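You operate a simulated robot arm through the tools that you are given. There is no shell and no other tool.

The job below is to be done with a simulated two-armed robot. You get a single attempt, and the scene is never put back.

JOB
Set the two buns beside the baking tray on it and brush egg on the middle of each.
Fine: stand the brush back in its pot. A coat counts when it lies all over at full strength: go over it till it gets no stronger.

Only the result counts: the job must be done as asked and must still hold three seconds after the hand-in. Knocking over, shifting, dropping, spilling or breaking anything else fails it.

ROBOT AND FRAMES
Two 7-joint arms with two-finger parallel grippers on one trunk that stands fixed in place. Base frame: the origin is at the foot of the trunk, x ahead of it, y to its left, z up; the work surface is at about z = 900. Units: mm, degrees, N and s.
The left shoulder is at [30, 119, 1110], the right one opposite. With the tool pointing down near the work surface each hand reaches from about 260 to 680 mm from the base axis, measured 20 degrees to its own side. Payload 3.43 kg a hand.
The TCP of each hand is the grasp point between the finger pads, 30 mm short of the fingertips. In the tool frame z runs along the fingers and y along their closing line. Largest opening 94 mm; finger width 28, thickness 10; the body of the gripper, 50 by 96 mm, starts 55 mm behind the TCP.
Orientation is that of the tool frame in the base frame, as a unit quaternion [x, y, z, w]. With the fingers straight down and closing along the base's y, the tool's x points along the base's -x, its y along +y and its z along -z.

CONTROLS
- The arms move only by the tool drive_tool. It takes "left_rows", "right_rows" or both (then of equal length, played together; a hand with none holds still); each is a list of rows, each an object of numbers (a shift or turn left out is 0, a gripper value left out holds the last): "dx", "dy", "dz": the shift along the base's x, y, z in units of 300 mm (1.0 is 300 mm); "wx", "wy", "wz": the turn, a rotation vector about the base's x, y, z in units of 180 degrees (1.0 is 180 degrees). In form: [{"dx": .., "dy": .., "dz": .., "wx": .., "wy": .., "wz": ..}, ...]. A call has 1 to 20 rows; each row is the pose to reach, as a shift and turn from the pose commanded when the call began. "left_grip" and "right_grip" are, for a hand that has rows, the opening, from 0 (shut) to 1 (fully open), set as the call begins (left out, the last holds). A call with a number of a shift or a turn outside -1 to 1 is refused whole. Each row takes 0.2 s and may step no farther than 50 mm and 8.6 degrees from the row before; otherwise, or with a gripper value out of range, the whole call is refused. Where a pose cannot be reached the arm comes as near as it can. A force on the tool above 40 N (or 10 N above the force at the start of the call, whichever is more), or a blocked arm, ends the call early, and 0.2 s more pass. The fingers move at their own pace (about 72 mm/s each) and stop on an object; they squeeze with about 39 N. The grip force told is the motor's: it shows also when the fingers shut on nothing. Time passes only in rows, and 0.2 s behind the last, so rows that repeat a pose let the fingers close. The reply holds the time, the measured pose of the TCP, the force on the tool along the base axes, the opening and the grip force, in the units named above and with some noise, with the torque about the TCP (base axes, N m) and any sound that the robot's microphone picked up, and new pictures: "pictures" is both (left out), scene, wrist or none (wrist: the cameras of the hands that moved).
- Cameras (640 x 400 px; columns grow to the right, rows downward): "scene" is now at [41.1, -2.9, 1826.1]; the picture's right is [-0.00, -1.00, 0.00], its down [-0.84, 0.00, -0.54] and it looks along [0.54, -0.00, -0.84] (base axes); focal length 350 px, centre (320, 200). "left" rides on the left gripper at [76, -14, -102] in its tool frame; the picture's right is [0.18, 0.98, 0.00], its down [-0.75, 0.14, -0.64] and it looks along [-0.63, 0.12, 0.77] (tool axes); focal length 243 px, centre (320, 200). "right" rides on the right gripper at [76, 14, -102] in its tool frame; the picture's right is [-0.18, 0.98, 0.00], its down [-0.75, -0.14, -0.64] and it looks along [-0.63, -0.12, 0.77] (tool axes); focal length 243 px, centre (320, 200). There is no depth. A picture from a camera that has moved, and an enlarged one, comes with that camera's place and axes in the base frame and with its lens. The place of the scene camera against the robot may be out by one fixed shift of up to 25 mm in any direction.
- lift_body(by): slides the trunk up (or, below 0, down) by that many mm; the arms and the scene camera ride with it, the base frame stays. It gives what a move gives, with no picture.
- pan_tilt(pan, tilt): turns the head with the scene camera to pan (to the left, within 143 degrees either way) and tilt (down, from -29 to 69), counted from straight ahead of the robot. It gives what a move gives, and a new picture of the scene camera.
- inspect(camera, box): a new picture of the part [left, top, right, bottom] of that camera's present view, enlarged. It takes no simulated time.
- hand_in(): hands the job in; it is judged then, once.

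Places have to be worked out from the pictures, the camera data and where the tool is seen. Open the grippers and draw the arms clear of the work before you hand the job in, unless the task says otherwise.

The tools are called as a command line: name --argument value ..., lists and objects as JSON in quotes. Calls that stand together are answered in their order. drive_tool: Moves the arms, as the interface text tells. Its arguments: {"type":"object","properties":{"left_rows":{"type":"array","items":{"type":"object","properties":{"dx":{"type":"number"},"dy":{"type":"number"},"dz":{"type":"number"},"wx":{"type":"number"},"wy":{"type":"number"},"wz":{"type":"number"}}}},"left_grip":{"type":"number"},"right_rows":{"type":"array","items":{"type":"object","properties":{"dx":{"type":"number"},"dy":{"type":"number"},"dz":{"type":"number"},"wx":{"type":"number"},"wy":{"type":"number"},"wz":{"type":"number"}}}},"right_grip":{"type":"number"},"pictures":{"type":"string","enum":["both","scene","wrist","none"]}},"required":[]} The other tools are called the same way: lift_body (by) slides the trunk up or down; pan_tilt (pan, tilt) turns the head that bears the scene camera; inspect (camera, box) takes an enlarged picture of a part of a camera's view; hand_in () hands the job in.

At the start:

```text
time_s: 0.0
left_eef_pos: [381.1, 198.0, 1289.7]
left_tool_rot: [0.0, 1.0, 0.0, 0.0]
left_ft_force: [-0.2, 0.0, -0.2]
left_moment: [0.01, 0.02, -0.03]
left_width: 93.9
left_grip_force: 0.1
right_eef_pos: [460.5, -181.0, 1297.3]
right_tool_rot: [0.0, 1.0, 0.0, -0.001]
right_ft_force: [0.3, 0.0, -0.2]
right_moment: [0.0, 0.01, 0.03]
right_width: 94.3
right_grip_force: 0.0
trunk travel left (down, up): [-375.0, 35.0]
head pan, tilt: [-0.2, 57.6]
```

scene: 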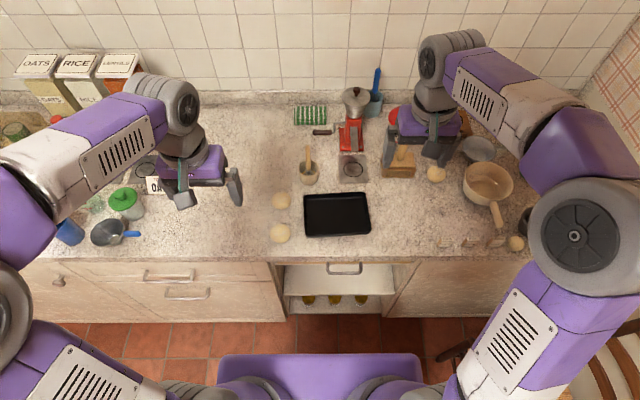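
right: 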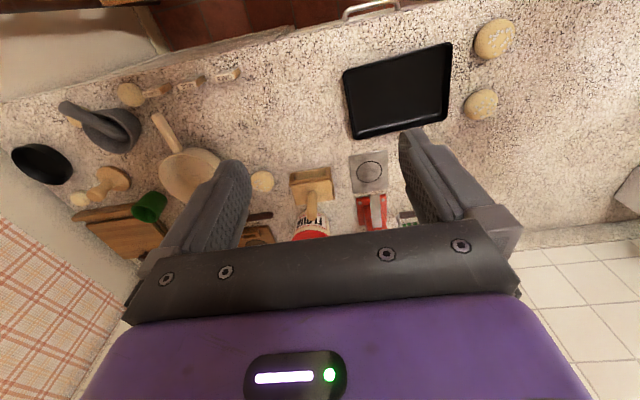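
left: 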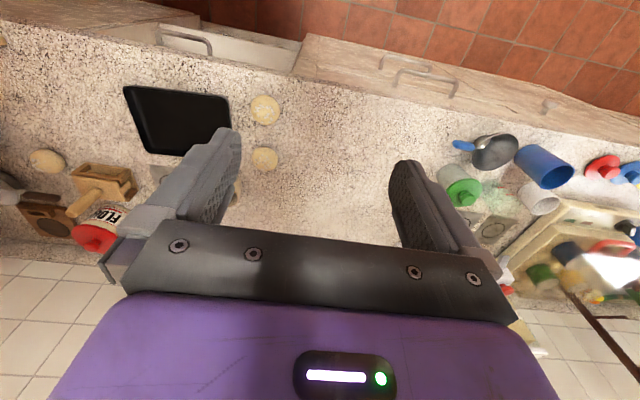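

The pictures show the tray in the middle, two buns just left of it, and a pot with a brush-like handle behind them. I enlarge that area to see it better.

inspect --camera "scene" --box '[240, 130, 400, 250]'

inspect --camera "scene" --box '[280, 60, 540, 250]'

inspect --camera "right" --box '[320, 0, 560, 240]'

inspect --camera "left" --box '[100, 60, 320, 220]'

```text
3.33 times, centred on (320, 190) of scene
camera zoom: at [41.1, -2.9, 1826.1], right [0.0, -1.0, 0.0], down [-0.84, 0.0, -0.54], along [0.54, 0.0, -0.84], focal length 1168 px, centre (320, 233)
```

zoom: 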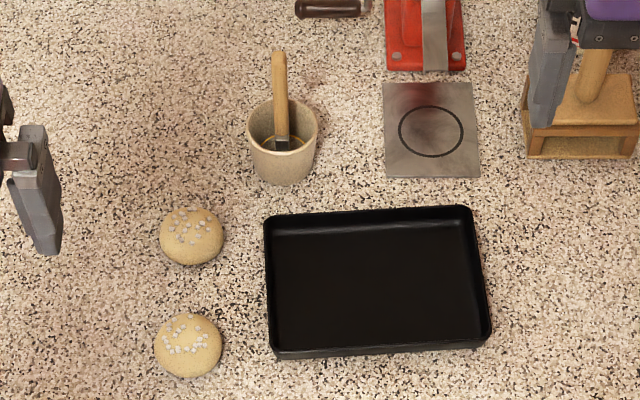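

```text
2.11 times, centred on (410, 155) of scene
camera zoom: at [41.1, -2.9, 1826.1], right [0.0, -1.0, 0.0], down [-0.84, 0.0, -0.54], along [0.54, 0.0, -0.84], focal length 738 px, centre (130, 295)
```

zoom: 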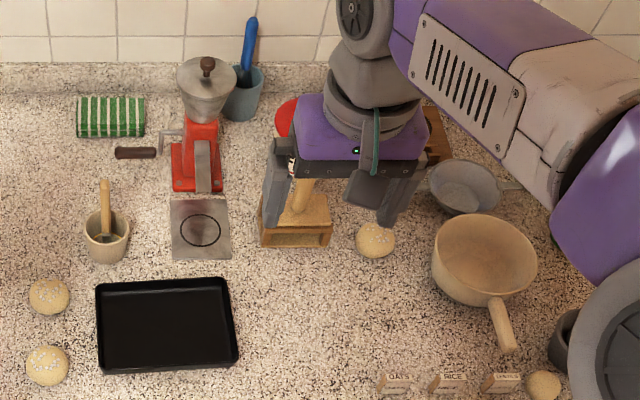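

```text
1.67 times, centred on (440, 120) of right
camera zoom: at [384.9, -166.3, 1400.4], right [0.18, 0.98, 0.0], down [0.75, -0.14, 0.64], along [0.63, -0.12, -0.77], focal length 404 px, centre (120, 333)
```

zoom: 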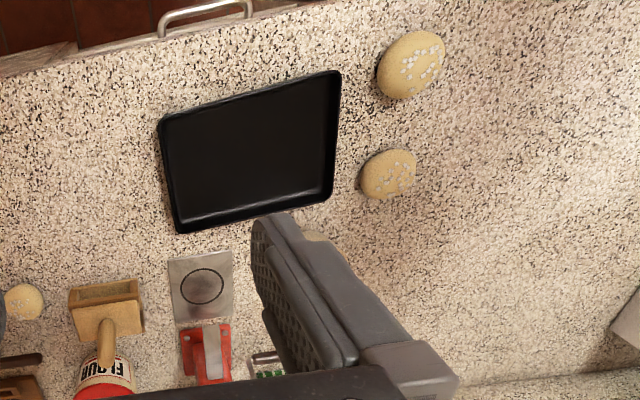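

```text
2.50 times, centred on (210, 140) of left
camera zoom: at [304.2, 183.3, 1393.5], right [-0.18, 0.98, 0.0], down [0.75, 0.14, 0.64], along [0.63, 0.12, -0.77], focal length 606 px, centre (595, 350)
```

zoom: 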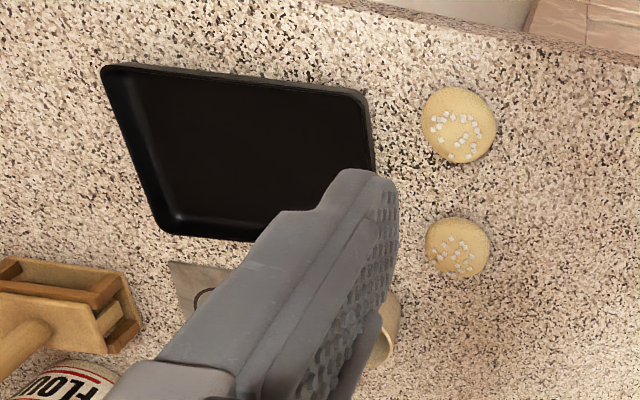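

Both wrist cameras agree that the buns lie near (491,110) and (600,113), and the scene camera reads about 14 mm too far in x. I look closely at the pot, brush and buns to get their shape and height.

inspect --camera "scene" --box '[290, 135, 340, 190]'

inspect --camera "scene" --box '[260, 180, 380, 250]'

inspect --camera "left" --box '[220, 80, 300, 220]'

```text
7.27 times, centred on (315, 162) of scene
camera zoom: at [41.1, -2.9, 1826.1], right [0.0, -1.0, 0.0], down [-0.84, 0.0, -0.54], along [0.54, 0.0, -0.84], focal length 2548 px, centre (356, 473)
```

zoom: 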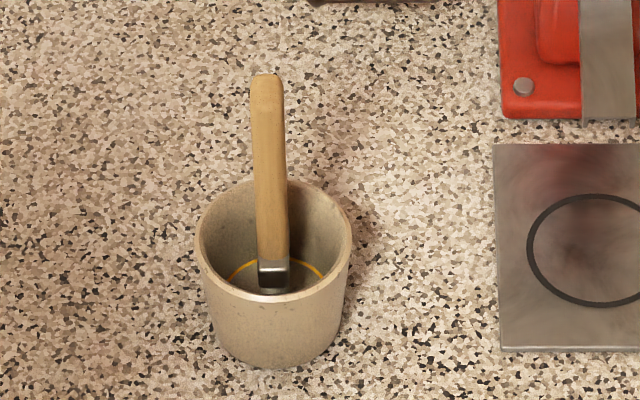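

```text
5.33 times, centred on (320, 215) of scene
camera zoom: at [41.1, -2.9, 1826.1], right [0.0, -1.0, 0.0], down [-0.84, 0.0, -0.54], along [0.54, 0.0, -0.84], focal length 1868 px, centre (320, 120)
```

zoom: 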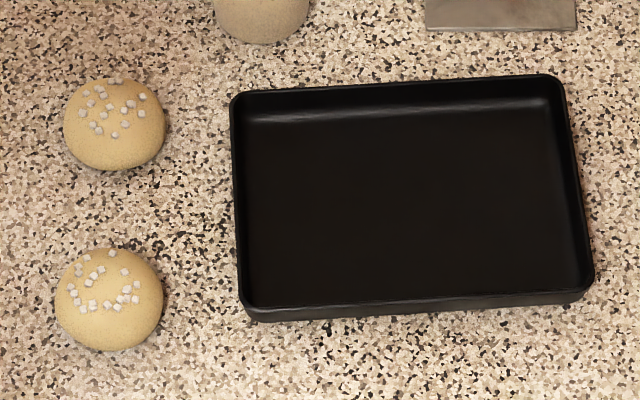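

```text
2.86 times, centred on (260, 150) of left
camera zoom: at [304.2, 183.3, 1393.5], right [-0.18, 0.98, 0.0], down [0.75, 0.14, 0.64], along [0.63, 0.12, -0.77], focal length 693 px, centre (491, 343)
```

zoom: 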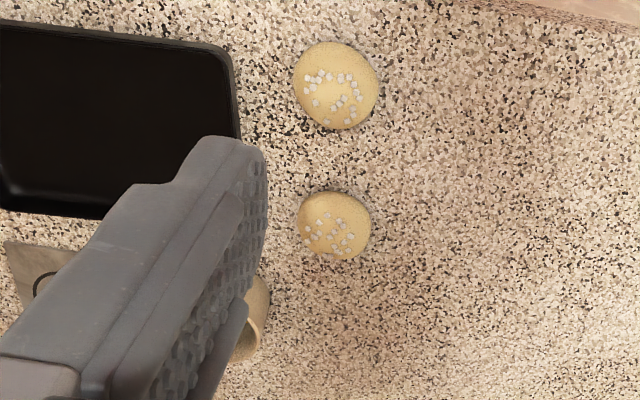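

The pot stands near (698,33), about 56 mm tall, with the brush upright in it and its top near z≈1060. The buns are about 59 mm wide. I bring the left hand over the near bun, turning it so the fingers close along x, to get a closer look.

drive_tool --left_rows '[{"dx": 0.033, "dy": -0.027, "dz": -0.042, "wz": -0.0455}, {"dx": 0.067, "dy": -0.053, "dz": -0.085, "wz": -0.0909}, {"dx": 0.1, "dy": -0.08, "dz": -0.127, "wz": -0.1364}, {"dx": 0.133, "dy": -0.107, "dz": -0.169, "wz": -0.1818}, {"dx": 0.167, "dy": -0.133, "dz": -0.212, "wz": -0.2273}, {"dx": 0.2, "dy": -0.16, "dz": -0.254, "wz": -0.2727}, {"dx": 0.233, "dy": -0.187, "dz": -0.296, "wz": -0.3182}, {"dx": 0.267, "dy": -0.213, "dz": -0.339, "wz": -0.3636}, {"dx": 0.3, "dy": -0.24, "dz": -0.381, "wz": -0.4091}, {"dx": 0.333, "dy": -0.267, "dz": -0.423, "wz": -0.4545}, {"dx": 0.367, "dy": -0.293, "dz": -0.466, "wz": -0.5}, {"dx": 0.367, "dy": -0.293, "dz": -0.466, "wz": -0.5}]' --left_grip 1.0 --pictures "both"

```text
time_s: 2.6
left_eef_pos: [491.3, 109.6, 1149.1]
left_tool_rot: [0.708, 0.707, 0.001, 0.001]
left_ft_force: [-0.4, 0.0, 0.2]
left_moment: [0.0, -0.03, 0.02]
left_width: 94.1
left_grip_force: 0.2
right_eef_pos: [460.2, -181.8, 1297.2]
right_tool_rot: [0.0, 1.0, 0.0, 0.0]
right_ft_force: [0.4, 0.0, -0.8]
right_moment: [0.01, 0.02, 0.02]
right_width: 94.0
right_grip_force: 0.0
trunk travel left (down, up): [-375.0, 35.0]
head pan, tilt: [-0.2, 57.6]
camera scene: at [40.5, -2.8, 1826.2], right [0.0, -1.0, 0.0], down [-0.84, 0.0, -0.54], along [0.54, 0.0, -0.84], focal length 350 px, centre (320, 200)
camera left: at [476.9, 186.5, 1253.2], right [0.98, 0.18, 0.0], down [0.14, -0.75, 0.64], along [0.12, -0.63, -0.77], focal length 243 px, centre (320, 200)
```

scene: 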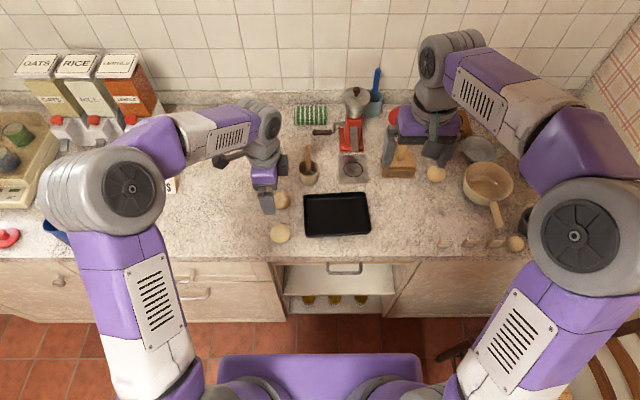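
left: 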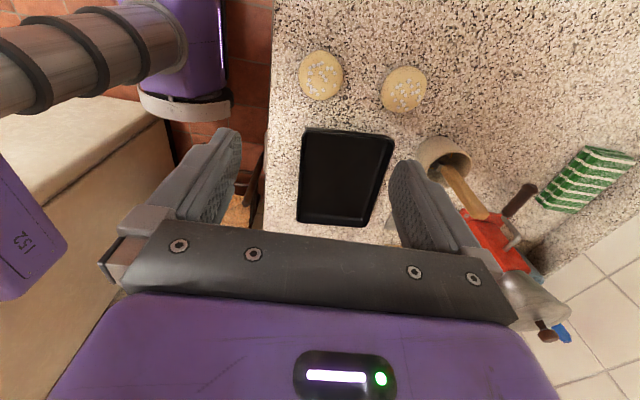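

The arm reached the pose, and this view shows the buns, tray, pot and brush from another side. I enlarge it to fix their places and the brush's lean.

inspect --camera "left" --box '[280, 30, 440, 130]'

inspect --camera "left" --box '[390, 110, 520, 230]'

inspect --camera "left" --box '[280, 110, 440, 240]'

```text
4.00 times, centred on (360, 80) of left
camera zoom: at [476.9, 186.5, 1253.2], right [0.98, 0.18, 0.0], down [0.14, -0.75, 0.64], along [0.12, -0.63, -0.77], focal length 970 px, centre (160, 680)
```

zoom: 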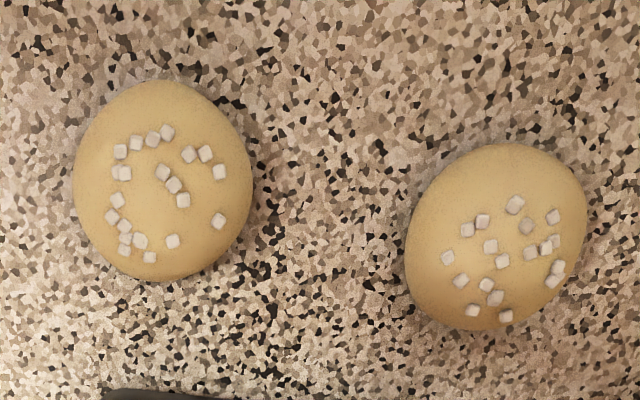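

```text
3.33 times, centred on (455, 170) of left
camera zoom: at [476.9, 186.5, 1253.2], right [0.98, 0.18, 0.0], down [0.14, -0.75, 0.64], along [0.12, -0.63, -0.77], focal length 809 px, centre (-130, 300)
```

zoom: 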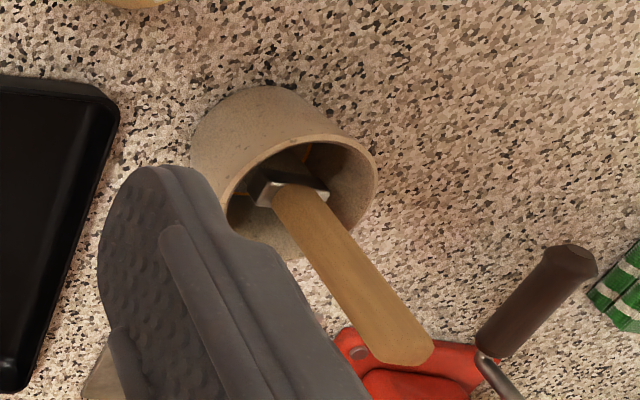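

```text
3.08 times, centred on (360, 175) of left
camera zoom: at [476.9, 186.5, 1253.2], right [0.98, 0.18, 0.0], down [0.14, -0.75, 0.64], along [0.12, -0.63, -0.77], focal length 746 px, centre (197, 277)
```

zoom: 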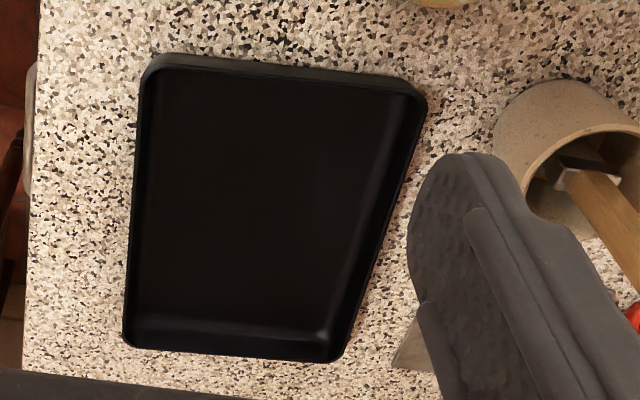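

The buns come out at (491.5,111) and (601,114), and the tray centre at (556,-53), turned about 4°. I lower the open fingers around the near bun to TCP z≈936.

drive_tool --left_rows '[{"dy": 0.003, "dz": -0.13}, {"dy": 0.004, "dz": -0.27}, {"dy": 0.004, "dz": -0.41}, {"dy": 0.004, "dz": -0.54}, {"dy": 0.004, "dz": -0.63}, {"dy": 0.004, "dz": -0.69}, {"dy": 0.004, "dz": -0.71}, {"dy": 0.004, "dz": -0.71}]' --left_grip 1.0 --pictures "both"

```text
time_s: 4.4
left_eef_pos: [489.8, 111.5, 937.6]
left_tool_rot: [0.707, 0.707, 0.0, 0.0]
left_ft_force: [0.4, 0.3, 0.3]
left_moment: [0.01, 0.03, -0.04]
left_width: 94.1
left_grip_force: 0.2
right_eef_pos: [461.1, -181.4, 1297.0]
right_tool_rot: [0.0, 1.0, 0.0, 0.0]
right_ft_force: [-0.1, -0.4, 0.1]
right_moment: [0.03, -0.01, 0.0]
right_width: 94.2
right_grip_force: 0.0
trunk travel left (down, up): [-375.0, 35.0]
head pan, tilt: [-0.2, 57.6]
camera scene: at [41.1, -2.9, 1826.1], right [0.0, -1.0, 0.0], down [-0.84, 0.0, -0.54], along [0.54, 0.0, -0.84], focal length 350 px, centre (320, 200)
camera left: at [474.8, 187.0, 1041.2], right [0.98, 0.18, 0.0], down [0.14, -0.75, 0.64], along [0.12, -0.63, -0.77], focal length 243 px, centre (320, 200)
```

scene: 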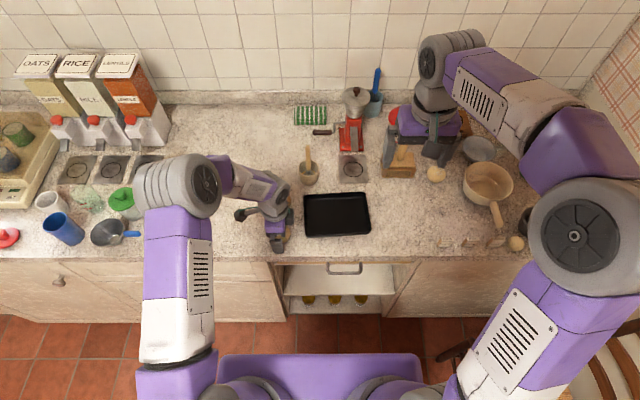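
left: 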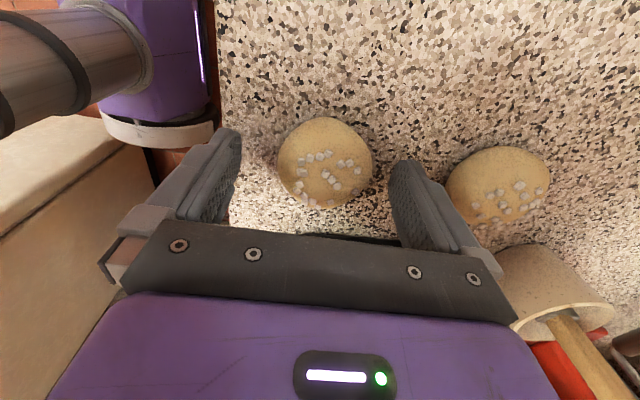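

The bun's outline lies midway between the fingers, centred near (492,113), and the tool touches nothing. I nudge 2 mm in x and y and close on it.

drive_tool --left_rows '[{"dx": 0.006, "dy": 0.005, "dz": -0.003}, {"dx": 0.006, "dy": 0.005, "dz": -0.003}, {"dx": 0.006, "dy": 0.005, "dz": -0.003}, {"dx": 0.006, "dy": 0.005, "dz": -0.003}]' --left_grip 0.5 --pictures "wrist"

```text
time_s: 5.4
left_eef_pos: [491.8, 112.5, 937.5]
left_tool_rot: [0.707, 0.707, 0.0, 0.001]
left_ft_force: [0.8, 1.3, 1.4]
left_moment: [0.02, 0.03, -0.01]
left_width: 56.6
left_grip_force: 39.2
right_eef_pos: [460.5, -182.1, 1297.4]
right_tool_rot: [-0.001, 1.0, 0.0, 0.0]
right_ft_force: [0.5, -0.3, -0.1]
right_moment: [0.0, -0.02, 0.0]
right_width: 94.1
right_grip_force: 0.0
trunk travel left (down, up): [-375.0, 35.0]
head pan, tilt: [-0.2, 57.6]
camera left: at [477.1, 188.8, 1040.9], right [0.98, 0.18, 0.0], down [0.14, -0.75, 0.64], along [0.12, -0.63, -0.77], focal length 243 px, centre (320, 200)
```

left: 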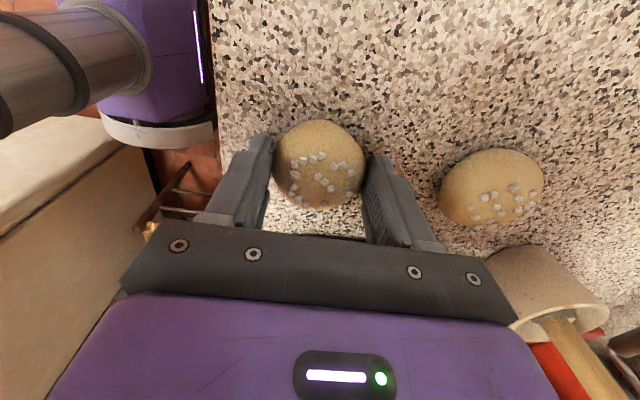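

The bun is held at 56.6 mm with 39 N. I lift it 90 mm, carry it over the tray's right half toward (559,-95), and draw the right hand out to the side.

drive_tool --left_rows '[{"dz": 0.1}, {"dz": 0.2}, {"dz": 0.3}, {"dx": 0.04, "dy": -0.12, "dz": 0.3}, {"dx": 0.08, "dy": -0.24, "dz": 0.3}, {"dx": 0.12, "dy": -0.36, "dz": 0.3}, {"dx": 0.16, "dy": -0.48, "dz": 0.3}, {"dx": 0.2, "dy": -0.6, "dz": 0.3}, {"dx": 0.224, "dy": -0.692, "dz": 0.3}, {"dx": 0.224, "dy": -0.692, "dz": 0.3}]' --right_rows '[{"dy": -0.05}, {"dy": -0.1}, {"dy": -0.15}, {"dy": -0.2}, {"dy": -0.25}, {"dy": -0.3}, {"dy": -0.35}, {"dy": -0.4}, {"dy": -0.4}, {"dy": -0.4}]' --pictures "both"

```text
time_s: 7.6
left_eef_pos: [563.3, -94.1, 1027.8]
left_tool_rot: [0.707, 0.707, 0.001, 0.0]
left_ft_force: [0.1, 0.7, -0.2]
left_moment: [0.01, -0.01, 0.01]
left_width: 56.3
left_grip_force: 39.2
right_eef_pos: [462.6, -300.5, 1296.8]
right_tool_rot: [0.0, 1.0, 0.0, -0.001]
right_ft_force: [1.7, 0.6, -0.4]
right_moment: [0.01, 0.02, 0.0]
right_width: 94.0
right_grip_force: 0.1
trunk travel left (down, up): [-375.0, 35.0]
head pan, tilt: [-0.2, 57.6]
camera scene: at [40.9, -2.2, 1826.1], right [0.0, -1.0, 0.0], down [-0.84, 0.0, -0.54], along [0.54, 0.0, -0.84], focal length 350 px, centre (320, 200)
camera right: at [385.0, -285.6, 1400.3], right [0.18, 0.98, 0.0], down [0.75, -0.14, 0.64], along [0.63, -0.12, -0.77], focal length 243 px, centre (320, 200)
camera left: at [548.0, -18.6, 1131.0], right [0.98, 0.18, 0.0], down [0.14, -0.75, 0.64], along [0.12, -0.63, -0.77], focal length 243 px, centre (320, 200)
```

scene: 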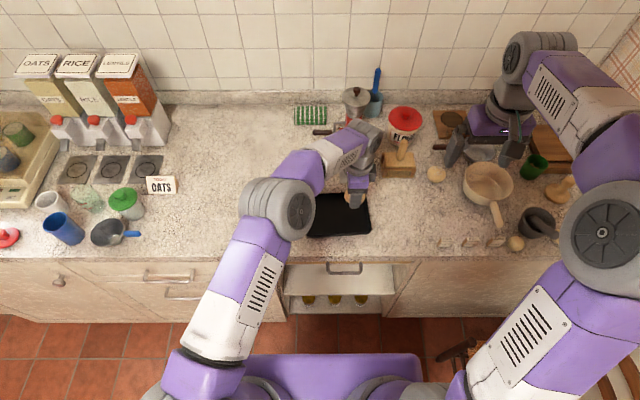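
right: 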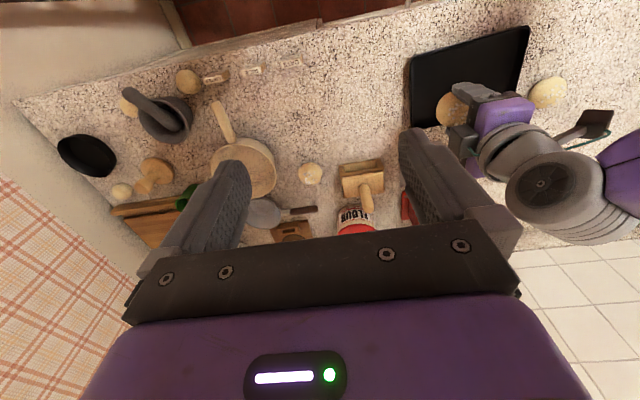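
left: 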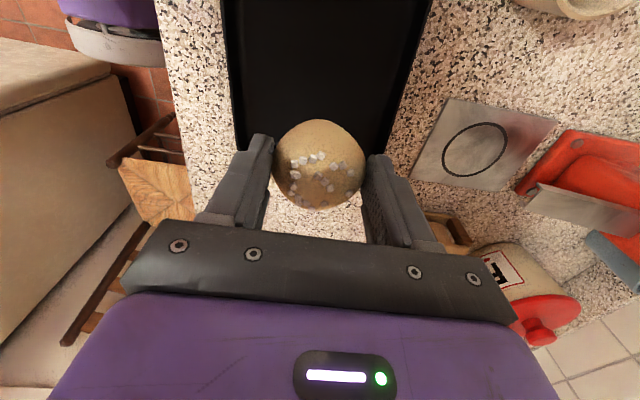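

The bun hangs over the right half of the tray, clear of the rims. I lower it to just above the tray floor and read the force.

drive_tool --left_rows '[{"dx": -0.006, "dz": -0.1}, {"dx": -0.008, "dz": -0.19}, {"dx": -0.008, "dz": -0.24}, {"dx": -0.008, "dz": -0.265}, {"dx": -0.008, "dz": -0.277}, {"dx": -0.008, "dz": -0.277}]' --pictures "wrist"

```text
time_s: 9.0
left_eef_pos: [558.8, -94.7, 944.9]
left_tool_rot: [0.708, 0.707, 0.0, 0.0]
left_ft_force: [-0.6, 0.1, -1.4]
left_moment: [0.02, 0.0, 0.0]
left_width: 56.1
left_grip_force: 39.1
right_eef_pos: [461.5, -301.1, 1297.2]
right_tool_rot: [0.0, 1.0, -0.001, 0.0]
right_ft_force: [0.0, 0.3, 0.4]
right_moment: [0.02, -0.04, 0.0]
right_width: 94.0
right_grip_force: 0.1
trunk travel left (down, up): [-375.0, 35.0]
head pan, tilt: [-0.2, 57.6]
camera left: at [543.9, -18.8, 1048.3], right [0.98, 0.18, 0.0], down [0.14, -0.75, 0.64], along [0.12, -0.63, -0.77], focal length 243 px, centre (320, 200)
```

left: 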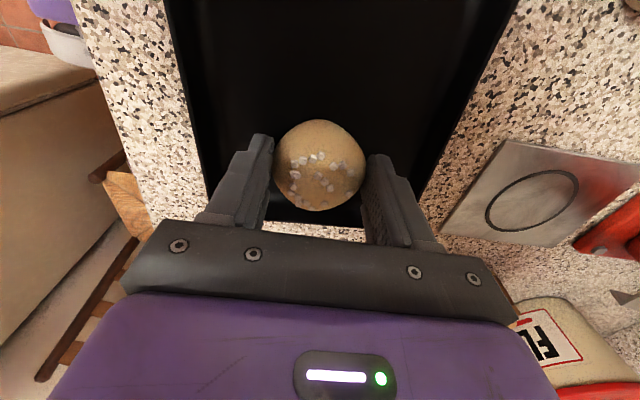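

No contact yet at z≈944. I lower 4 mm more in small steps and check the force.

drive_tool --left_rows '[{"dz": -0.005}, {"dz": -0.01}, {"dz": -0.014}, {"dz": -0.014}]' --pictures "none"

```text
time_s: 10.0
left_eef_pos: [558.0, -94.4, 941.4]
left_tool_rot: [0.707, 0.707, 0.001, 0.002]
left_ft_force: [0.7, 1.4, 15.8]
left_moment: [0.02, 0.25, -0.02]
left_width: 56.1
left_grip_force: 38.8
right_eef_pos: [460.6, -300.3, 1298.1]
right_tool_rot: [0.0, 1.0, 0.0, 0.001]
right_ft_force: [-0.5, -0.2, -0.2]
right_moment: [-0.02, -0.02, -0.02]
right_width: 94.0
right_grip_force: 0.0
trunk travel left (down, up): [-375.0, 35.0]
head pan, tilt: [-0.2, 57.6]
```

The upward force of 15.8 N shows the bun is sitting on the tray floor. I ease off 1 mm, open to about 72 mm, then rise.

drive_tool --left_rows '[{"dz": 0.004}, {"dz": 0.004}, {"dz": 0.004}, {"dz": 0.004}]' --left_grip 0.77 --pictures "wrist"

```text
time_s: 11.0
left_eef_pos: [557.9, -94.1, 939.3]
left_tool_rot: [0.707, 0.707, -0.001, 0.0]
left_ft_force: [-0.2, 0.4, 0.1]
left_moment: [0.02, 0.03, 0.01]
left_width: 72.4
left_grip_force: 0.0
right_eef_pos: [460.8, -302.1, 1296.8]
right_tool_rot: [-0.001, 1.0, 0.0, 0.0]
right_ft_force: [-0.5, 0.0, -0.2]
right_moment: [0.02, 0.03, 0.02]
right_width: 94.2
right_grip_force: 0.0
trunk travel left (down, up): [-375.0, 35.0]
head pan, tilt: [-0.2, 57.6]
camera left: at [542.8, -18.8, 1043.5], right [0.98, 0.18, 0.0], down [0.14, -0.75, 0.64], along [0.12, -0.63, -0.77], focal length 243 px, centre (320, 200)
```

left: 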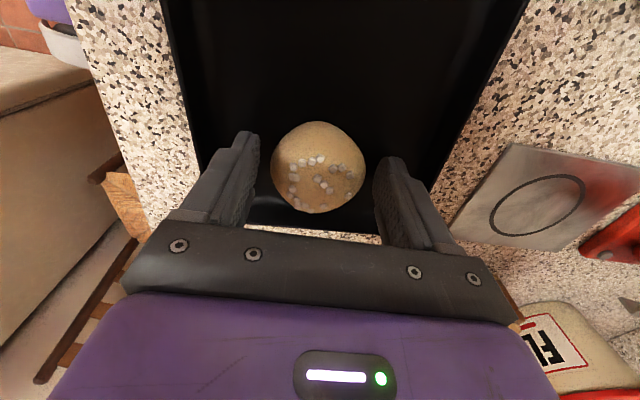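

The bun is free and resting on the tray. I rise and go over to the far bun at about (601,114).

drive_tool --left_rows '[{"dz": 0.1}, {"dz": 0.2}, {"dz": 0.3}, {"dx": 0.024, "dy": 0.116, "dz": 0.3}, {"dx": 0.048, "dy": 0.232, "dz": 0.3}, {"dx": 0.072, "dy": 0.348, "dz": 0.3}, {"dx": 0.096, "dy": 0.464, "dz": 0.3}, {"dx": 0.12, "dy": 0.58, "dz": 0.3}, {"dx": 0.145, "dy": 0.697, "dz": 0.3}, {"dx": 0.145, "dy": 0.697, "dz": 0.3}]' --left_grip 1.0 --pictures "both"

```text
time_s: 13.2
left_eef_pos: [604.3, 115.7, 1027.7]
left_tool_rot: [0.707, 0.707, 0.0, 0.0]
left_ft_force: [0.6, 0.3, 0.4]
left_moment: [0.01, 0.01, 0.02]
left_width: 94.2
left_grip_force: 0.2
right_eef_pos: [461.4, -301.9, 1297.8]
right_tool_rot: [0.0, 1.0, -0.001, 0.0]
right_ft_force: [0.2, 0.1, -0.7]
right_moment: [-0.01, -0.02, -0.03]
right_width: 94.0
right_grip_force: 0.1
trunk travel left (down, up): [-375.0, 35.0]
head pan, tilt: [-0.2, 57.6]
camera scene: at [40.8, -3.8, 1826.1], right [0.0, -1.0, 0.0], down [-0.84, 0.0, -0.54], along [0.54, 0.0, -0.84], focal length 350 px, centre (320, 200)
camera left: at [590.4, 190.7, 1131.9], right [0.98, 0.18, 0.0], down [0.14, -0.75, 0.64], along [0.12, -0.63, -0.77], focal length 243 px, centre (320, 200)
```

scene: 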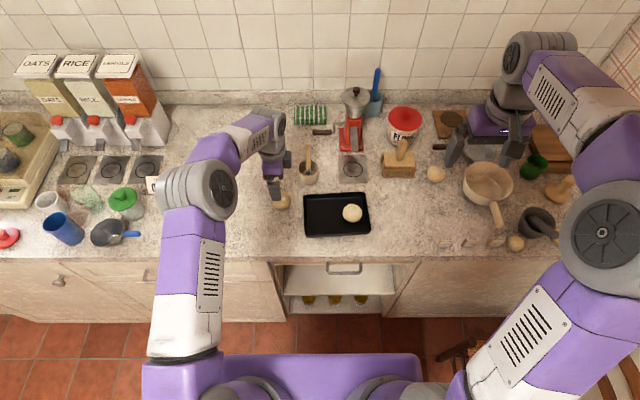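
left: 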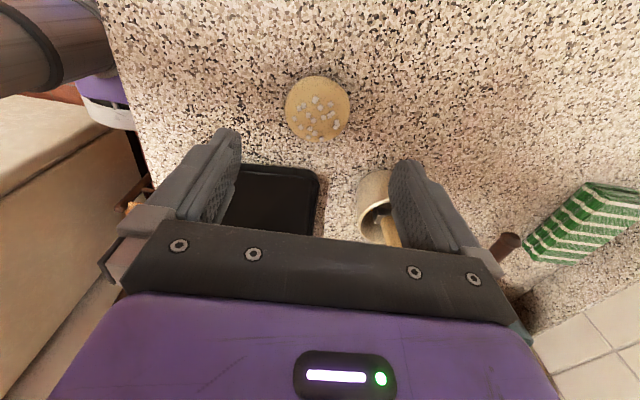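

The far bun sits between the fingers' line, about 1 mm from the TCP in x and y. I lower onto it.

drive_tool --left_rows '[{"dx": -0.003, "dy": 0.002, "dz": -0.12}, {"dx": -0.003, "dy": 0.002, "dz": -0.22}, {"dx": -0.003, "dy": 0.002, "dz": -0.28}, {"dx": -0.003, "dy": 0.002, "dz": -0.31}, {"dx": -0.003, "dy": 0.002, "dz": -0.314}, {"dx": -0.003, "dy": 0.002, "dz": -0.314}]' --left_grip 1.0 --pictures "wrist"

```text
time_s: 14.6
left_eef_pos: [603.1, 113.6, 935.5]
left_tool_rot: [0.707, 0.707, 0.0, 0.0]
left_ft_force: [-1.1, 0.8, -0.4]
left_moment: [0.03, 0.01, -0.03]
left_width: 94.1
left_grip_force: 0.1
right_eef_pos: [461.6, -302.1, 1298.1]
right_tool_rot: [0.0, 1.0, -0.001, 0.0]
right_ft_force: [-0.7, -0.5, 0.2]
right_moment: [0.05, 0.0, -0.01]
right_width: 94.1
right_grip_force: 0.1
trunk travel left (down, up): [-375.0, 35.0]
head pan, tilt: [-0.2, 57.6]
camera left: at [587.3, 190.5, 1038.9], right [0.98, 0.18, 0.0], down [0.14, -0.75, 0.64], along [0.12, -0.63, -0.77], focal length 243 px, centre (320, 200)
```

left: 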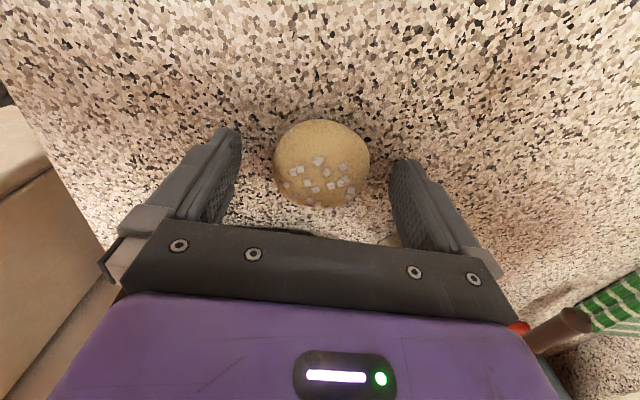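

The bun (centre near pixel 321,163) is centred between the fingers. I close on it.

drive_tool --left_rows '[{"dy": 0.004}, {"dy": 0.004}, {"dy": 0.004}, {"dy": 0.004}]' --left_grip 0.5 --pictures "wrist"

```text
time_s: 15.6
left_eef_pos: [602.6, 115.6, 935.6]
left_tool_rot: [0.707, 0.707, 0.0, 0.0]
left_ft_force: [1.4, -0.5, 1.3]
left_moment: [0.01, -0.05, 0.02]
left_width: 56.0
left_grip_force: 39.7
right_eef_pos: [461.2, -301.4, 1295.9]
right_tool_rot: [0.0, 1.0, 0.0, 0.0]
right_ft_force: [-0.4, 0.9, -0.2]
right_moment: [0.01, 0.0, 0.01]
right_width: 94.1
right_grip_force: 0.1
trunk travel left (down, up): [-375.0, 35.0]
head pan, tilt: [-0.2, 57.6]
camera left: at [587.3, 191.1, 1038.8], right [0.98, 0.18, 0.0], down [0.14, -0.75, 0.64], along [0.12, -0.63, -0.77], focal length 243 px, centre (320, 200)
```

left: 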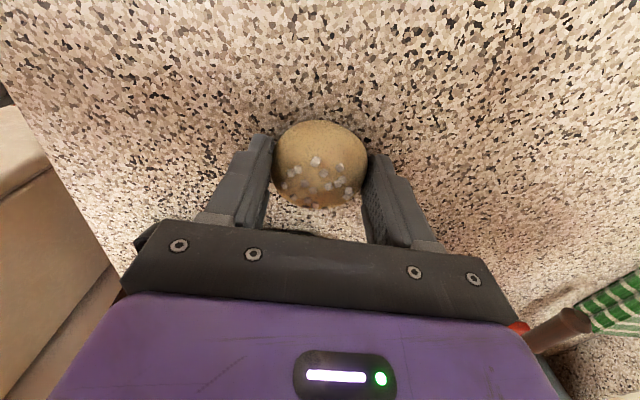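

The second bun is held at 56 mm. I lift it and carry it over the tray's left half toward (553,-11).

drive_tool --left_rows '[{"dz": 0.1}, {"dz": 0.2}, {"dz": 0.3}, {"dx": -0.04, "dy": -0.11, "dz": 0.3}, {"dx": -0.08, "dy": -0.22, "dz": 0.3}, {"dx": -0.12, "dy": -0.33, "dz": 0.3}, {"dx": -0.158, "dy": -0.424, "dz": 0.3}, {"dx": -0.158, "dy": -0.424, "dz": 0.3}, {"dx": -0.158, "dy": -0.424, "dz": 0.2}, {"dx": -0.158, "dy": -0.424, "dz": 0.12}, {"dx": -0.158, "dy": -0.424, "dz": 0.06}, {"dx": -0.158, "dy": -0.424, "dz": 0.03}, {"dx": -0.158, "dy": -0.424, "dz": 0.03}]' --pictures "both"

```text
time_s: 18.4
left_eef_pos: [552.2, -11.1, 944.3]
left_tool_rot: [0.707, 0.707, 0.001, -0.001]
left_ft_force: [0.0, 0.7, -0.9]
left_moment: [0.01, 0.0, 0.06]
left_width: 56.2
left_grip_force: 38.9
right_eef_pos: [460.6, -300.8, 1296.7]
right_tool_rot: [0.0, 1.0, 0.0, 0.0]
right_ft_force: [0.3, -0.4, 0.2]
right_moment: [0.03, -0.01, 0.0]
right_width: 94.1
right_grip_force: 0.0
trunk travel left (down, up): [-375.0, 35.0]
head pan, tilt: [-0.2, 57.6]
camera scene: at [41.1, -2.8, 1826.1], right [0.0, -1.0, 0.0], down [-0.84, 0.0, -0.54], along [0.54, 0.0, -0.84], focal length 350 px, centre (320, 200)
camera left: at [537.2, 64.8, 1047.9], right [0.98, 0.18, 0.0], down [0.14, -0.75, 0.64], along [0.12, -0.63, -0.77], focal length 243 px, centre (320, 200)
```

scene: 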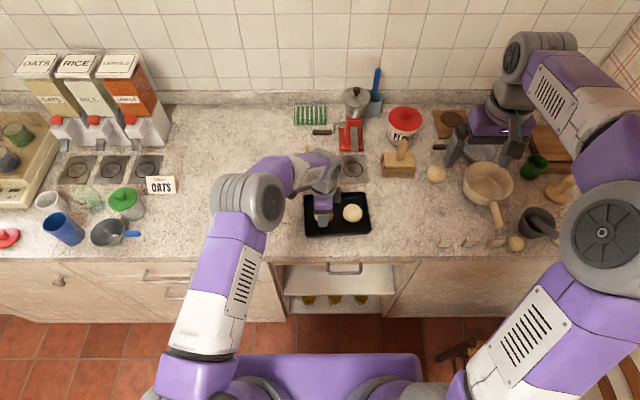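
left: 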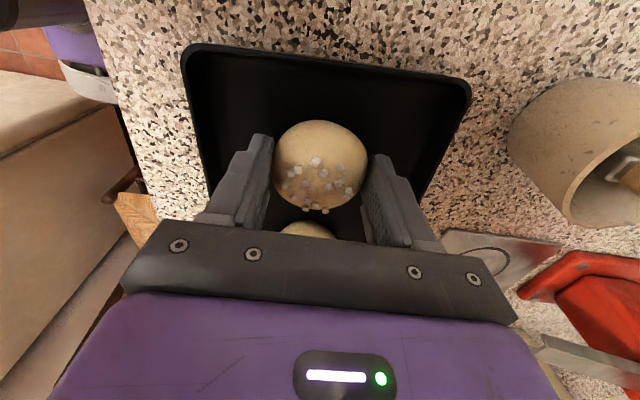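

The bun hovers just over the tray floor, clear of the rim and the first bun. I lower it the last few millimetres.

drive_tool --left_rows '[{"dz": -0.005}, {"dz": -0.01}, {"dz": -0.015}, {"dz": -0.015}]' --pictures "none"

```text
time_s: 19.4
left_eef_pos: [551.2, -10.7, 940.9]
left_tool_rot: [0.707, 0.707, 0.0, 0.0]
left_ft_force: [0.2, -0.1, -1.3]
left_moment: [0.0, 0.0, 0.0]
left_width: 56.3
left_grip_force: 38.9
right_eef_pos: [460.8, -301.0, 1296.4]
right_tool_rot: [0.0, 1.0, 0.0, 0.0]
right_ft_force: [0.7, -0.1, 0.1]
right_moment: [0.0, 0.0, 0.0]
right_width: 94.2
right_grip_force: 0.1
trunk travel left (down, up): [-375.0, 35.0]
head pan, tilt: [-0.2, 57.6]
```

No contact yet at z≈941, so I go down another 3 mm.

drive_tool --left_rows '[{"dz": -0.004}, {"dz": -0.007}, {"dz": -0.01}, {"dz": -0.01}]' --pictures "none"

```text
time_s: 20.4
left_eef_pos: [551.8, -11.9, 939.4]
left_tool_rot: [0.707, 0.707, 0.001, 0.002]
left_ft_force: [-1.9, -0.3, 13.3]
left_moment: [-0.07, 0.01, -0.03]
left_width: 56.1
left_grip_force: 39.4
right_eef_pos: [459.3, -302.4, 1296.9]
right_tool_rot: [0.0, 1.0, 0.001, 0.001]
right_ft_force: [-0.2, 0.1, 0.2]
right_moment: [-0.01, -0.01, 0.01]
right_width: 94.0
right_grip_force: 0.2
trunk travel left (down, up): [-375.0, 35.0]
head pan, tilt: [-0.2, 57.6]
```

The force rose to 13 N, so the bun rests on the tray. I ease off 1 mm, open to about 72 mm, then rise straight up.

drive_tool --left_rows '[{"dz": 0.003}, {"dz": 0.003}, {"dz": 0.003}, {"dz": 0.003}, {"dz": 0.03}, {"dz": 0.1}, {"dz": 0.2}, {"dz": 0.3}, {"dz": 0.4}, {"dz": 0.4}]' --left_grip 0.77 --pictures "both"

```text
time_s: 22.6
left_eef_pos: [551.7, -9.9, 1056.7]
left_tool_rot: [0.708, 0.707, 0.0, 0.0]
left_ft_force: [0.2, 0.3, -0.5]
left_moment: [0.03, -0.01, 0.03]
left_width: 72.3
left_grip_force: 0.0
right_eef_pos: [461.9, -300.9, 1296.3]
right_tool_rot: [0.0, 1.0, 0.0, 0.0]
right_ft_force: [0.6, 0.6, -0.5]
right_moment: [-0.05, 0.02, -0.01]
right_width: 94.1
right_grip_force: 0.1
trunk travel left (down, up): [-375.0, 35.0]
head pan, tilt: [-0.2, 57.6]
camera scene: at [41.7, -2.8, 1826.1], right [0.0, -1.0, 0.0], down [-0.84, 0.0, -0.54], along [0.54, 0.0, -0.84], focal length 350 px, centre (320, 200)
camera left: at [536.9, 65.4, 1160.8], right [0.98, 0.18, 0.0], down [0.14, -0.75, 0.64], along [0.12, -0.63, -0.77], focal length 243 px, centre (320, 200)
```

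scene: 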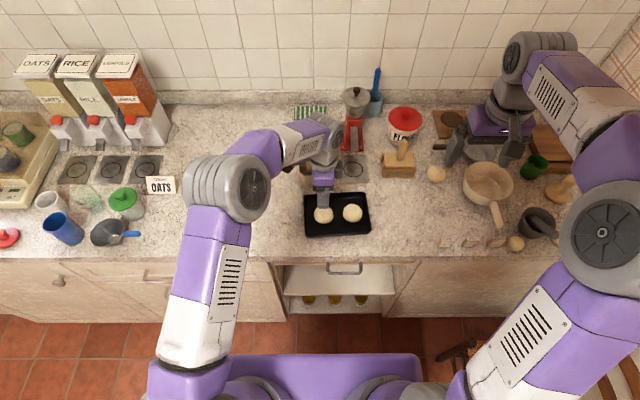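
left: 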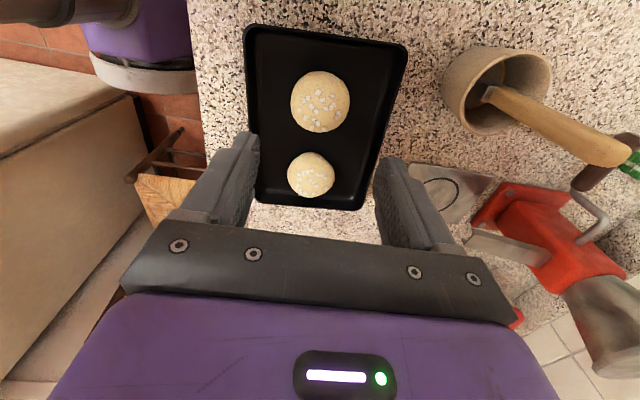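

Both buns now lie on the tray. This view shows the pot and brush unobstructed, so I enlarge it to measure the handle.

inspect --camera "left" --box '[430, 30, 640, 200]'

inspect --camera "left" --box '[240, 10, 420, 220]'

```text
2.35 times, centred on (535, 115) of left
camera zoom: at [536.9, 65.4, 1160.8], right [0.98, 0.18, 0.0], down [0.14, -0.75, 0.64], along [0.12, -0.63, -0.77], focal length 571 px, centre (-186, 400)
```

zoom: 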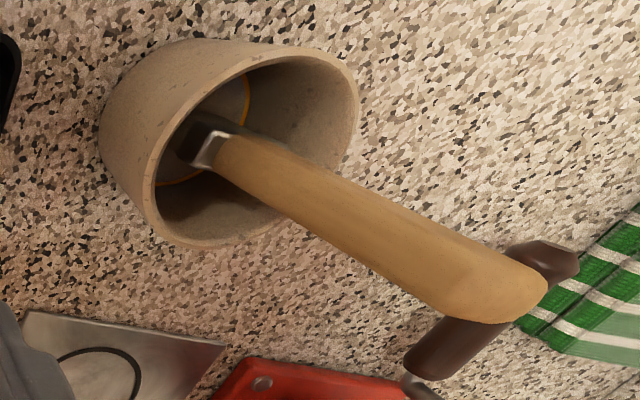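

```text
1.90 times, centred on (330, 115) of left
camera zoom: at [536.9, 65.4, 1160.8], right [0.98, 0.18, 0.0], down [0.14, -0.75, 0.64], along [0.12, -0.63, -0.77], focal length 462 px, centre (301, 362)
```

zoom: 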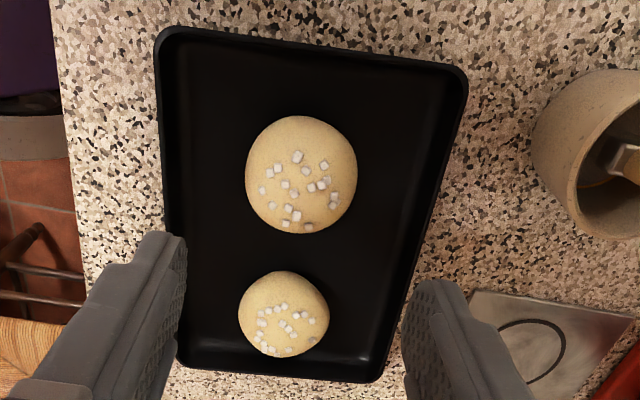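

The handle triangulates to nearly upright at about (699,30), from the ferrule at z≈941 up to z≈1048, wide along x and thin along y. I turn the left hand back so it closes along y, rising as I go, before tilting it forward to reach the handle.

drive_tool --left_rows '[{"dx": 0.006, "dy": 0.012, "dz": 0.05, "wz": 0.0455}, {"dx": 0.011, "dy": 0.024, "dz": 0.1, "wz": 0.0909}, {"dx": 0.017, "dy": 0.036, "dz": 0.14, "wz": 0.1364}, {"dx": 0.022, "dy": 0.048, "dz": 0.18, "wz": 0.1818}, {"dx": 0.028, "dy": 0.06, "dz": 0.21, "wz": 0.2273}, {"dx": 0.033, "dy": 0.073, "dz": 0.24, "wz": 0.2727}, {"dx": 0.039, "dy": 0.085, "dz": 0.24, "wz": 0.3182}, {"dx": 0.044, "dy": 0.097, "dz": 0.24, "wz": 0.3636}, {"dx": 0.05, "dy": 0.109, "dz": 0.24, "wz": 0.4091}, {"dx": 0.055, "dy": 0.121, "dz": 0.24, "wz": 0.4545}, {"dx": 0.06, "dy": 0.133, "dz": 0.24, "wz": 0.5}, {"dx": 0.06, "dy": 0.133, "dz": 0.24, "wz": 0.5}]' --left_grip 1.0 --pictures "both"

```text
time_s: 25.2
left_eef_pos: [571.0, 29.3, 1127.7]
left_tool_rot: [0.0, 1.0, 0.0, -0.001]
left_ft_force: [0.1, -0.3, 0.1]
left_moment: [-0.04, -0.01, 0.02]
left_width: 93.8
left_grip_force: 0.1
right_eef_pos: [461.5, -301.0, 1296.5]
right_tool_rot: [0.0, 1.0, 0.0, -0.001]
right_ft_force: [-0.2, 0.0, 0.0]
right_moment: [0.0, -0.01, 0.0]
right_width: 94.0
right_grip_force: 0.1
trunk travel left (down, up): [-375.0, 35.0]
head pan, tilt: [-0.2, 57.6]
camera scene: at [41.2, -2.9, 1826.1], right [0.0, -1.0, 0.0], down [-0.84, 0.0, -0.54], along [0.54, 0.0, -0.84], focal length 350 px, centre (320, 200)
camera left: at [494.1, 13.3, 1232.2], right [-0.19, 0.98, 0.0], down [0.75, 0.14, 0.64], along [0.63, 0.12, -0.77], focal length 243 px, centre (320, 200)
```

scene: 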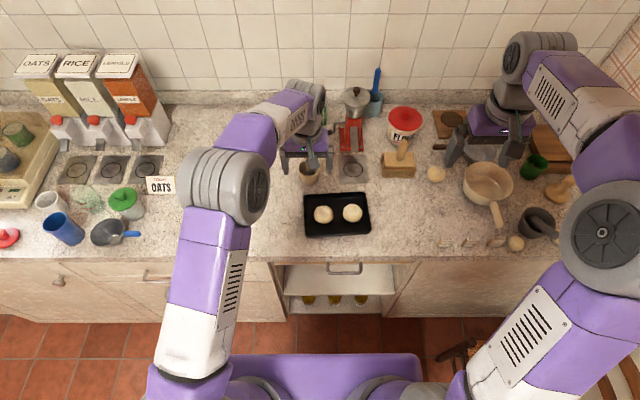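
left: 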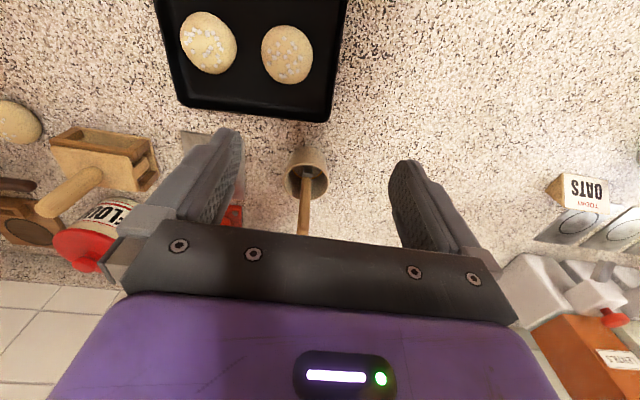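

The pot is in view between the fingers. I enlarge it to check its place against my earlier estimate.

inspect --camera "left" --box '[260, 130, 360, 240]'

inspect --camera "scene" --box '[270, 120, 390, 250]'

```text
3.64 times, centred on (310, 185) of left
camera zoom: at [494.1, 13.3, 1232.2], right [-0.19, 0.98, 0.0], down [0.75, 0.14, 0.64], along [0.63, 0.12, -0.77], focal length 882 px, centre (356, 254)
```

zoom: 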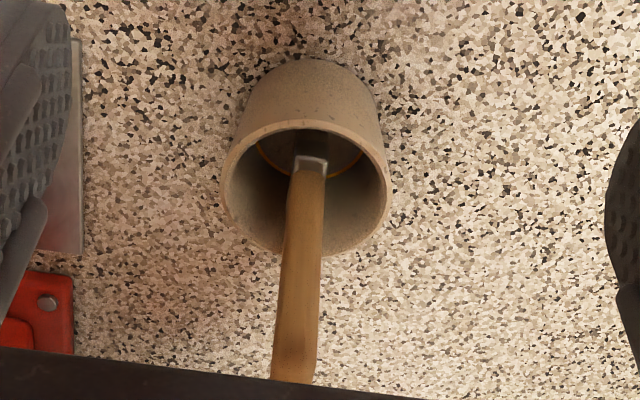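

```text
3.08 times, centred on (330, 185) of scene
camera zoom: at [41.2, -2.9, 1826.1], right [0.0, -1.0, 0.0], down [-0.84, 0.0, -0.54], along [0.54, 0.0, -0.84], focal length 1078 px, centre (289, 246)
```

zoom: 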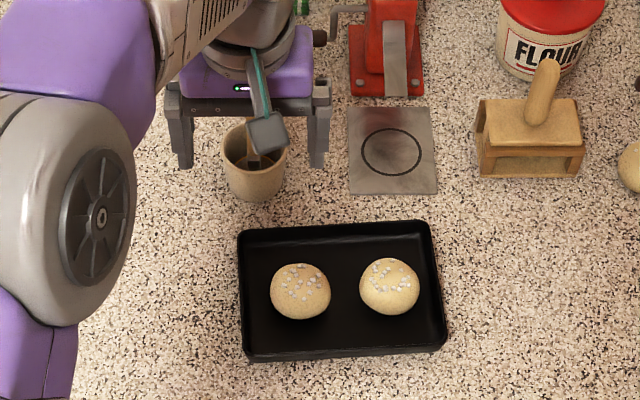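

The pot centre comes out at (691,32) and the handle at about (697,33), which agrees with before. I tilt the hand 30° forward and go to a pre-grasp point 100 mm back along the approach line.

drive_tool --left_rows '[{"dx": 0.05, "dy": 0.004, "dz": -0.01, "wy": -0.0333}, {"dx": 0.1, "dy": 0.008, "dz": -0.03, "wy": -0.0667}, {"dx": 0.15, "dy": 0.012, "dz": -0.05, "wy": -0.1}, {"dx": 0.2, "dy": 0.012, "dz": -0.08, "wy": -0.1333}, {"dx": 0.253, "dy": 0.012, "dz": -0.11, "wy": -0.1667}, {"dx": 0.253, "dy": 0.012, "dz": -0.11, "wy": -0.1667}]' --left_grip 1.0 --pictures "both"

```text
time_s: 26.6
left_eef_pos: [651.2, 34.1, 1096.7]
left_tool_rot: [-0.001, 0.966, 0.001, 0.259]
left_ft_force: [0.0, 0.2, -0.9]
left_moment: [0.0, 0.01, 0.01]
left_width: 93.9
left_grip_force: 0.0
right_eef_pos: [461.4, -301.0, 1297.3]
right_tool_rot: [0.001, 1.0, 0.001, 0.0]
right_ft_force: [-0.7, 0.3, 0.0]
right_moment: [-0.02, 0.01, 0.04]
right_width: 93.8
right_grip_force: 0.0
trunk travel left (down, up): [-375.0, 35.0]
head pan, tilt: [-0.2, 57.6]
camera scene: at [40.9, -2.6, 1826.1], right [0.0, -1.0, 0.0], down [-0.84, 0.0, -0.54], along [0.54, 0.0, -0.84], focal length 350 px, centre (320, 200)
camera left: at [531.6, 18.7, 1148.1], right [-0.16, 0.98, -0.09], down [0.33, 0.14, 0.93], along [0.93, 0.12, -0.35], focal length 243 px, centre (320, 200)
```

scene: 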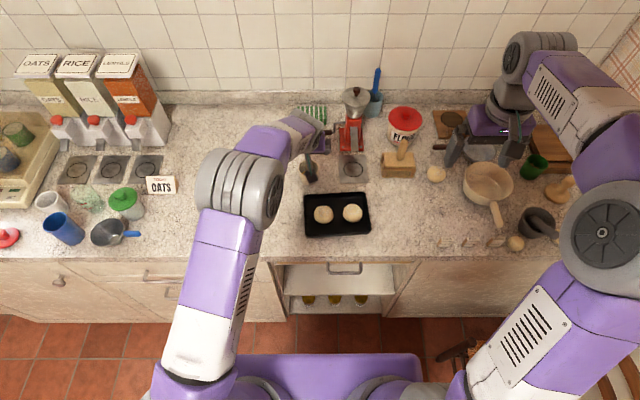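
left: 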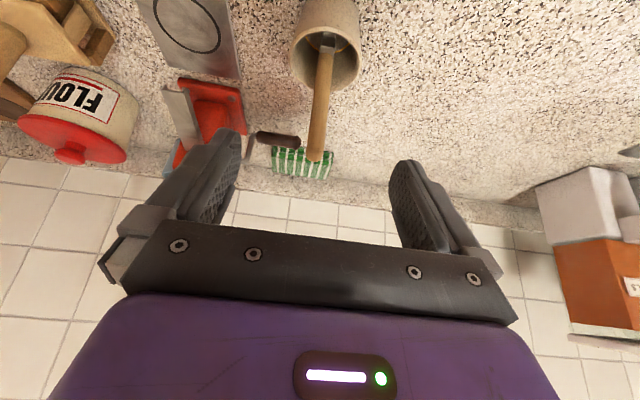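

The tilted pose was reached and the brush hangs in view between the fingers. I enlarge it once more before closing in.

inspect --camera "left" --box '[260, 0, 400, 180]'

```text
2.22 times, centred on (330, 90) of left
camera zoom: at [531.6, 18.7, 1148.1], right [-0.16, 0.98, -0.09], down [0.33, 0.14, 0.93], along [0.93, 0.12, -0.35], focal length 539 px, centre (298, 444)
```

zoom: 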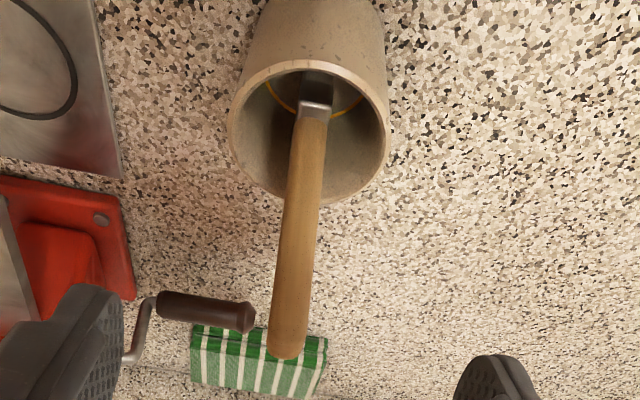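

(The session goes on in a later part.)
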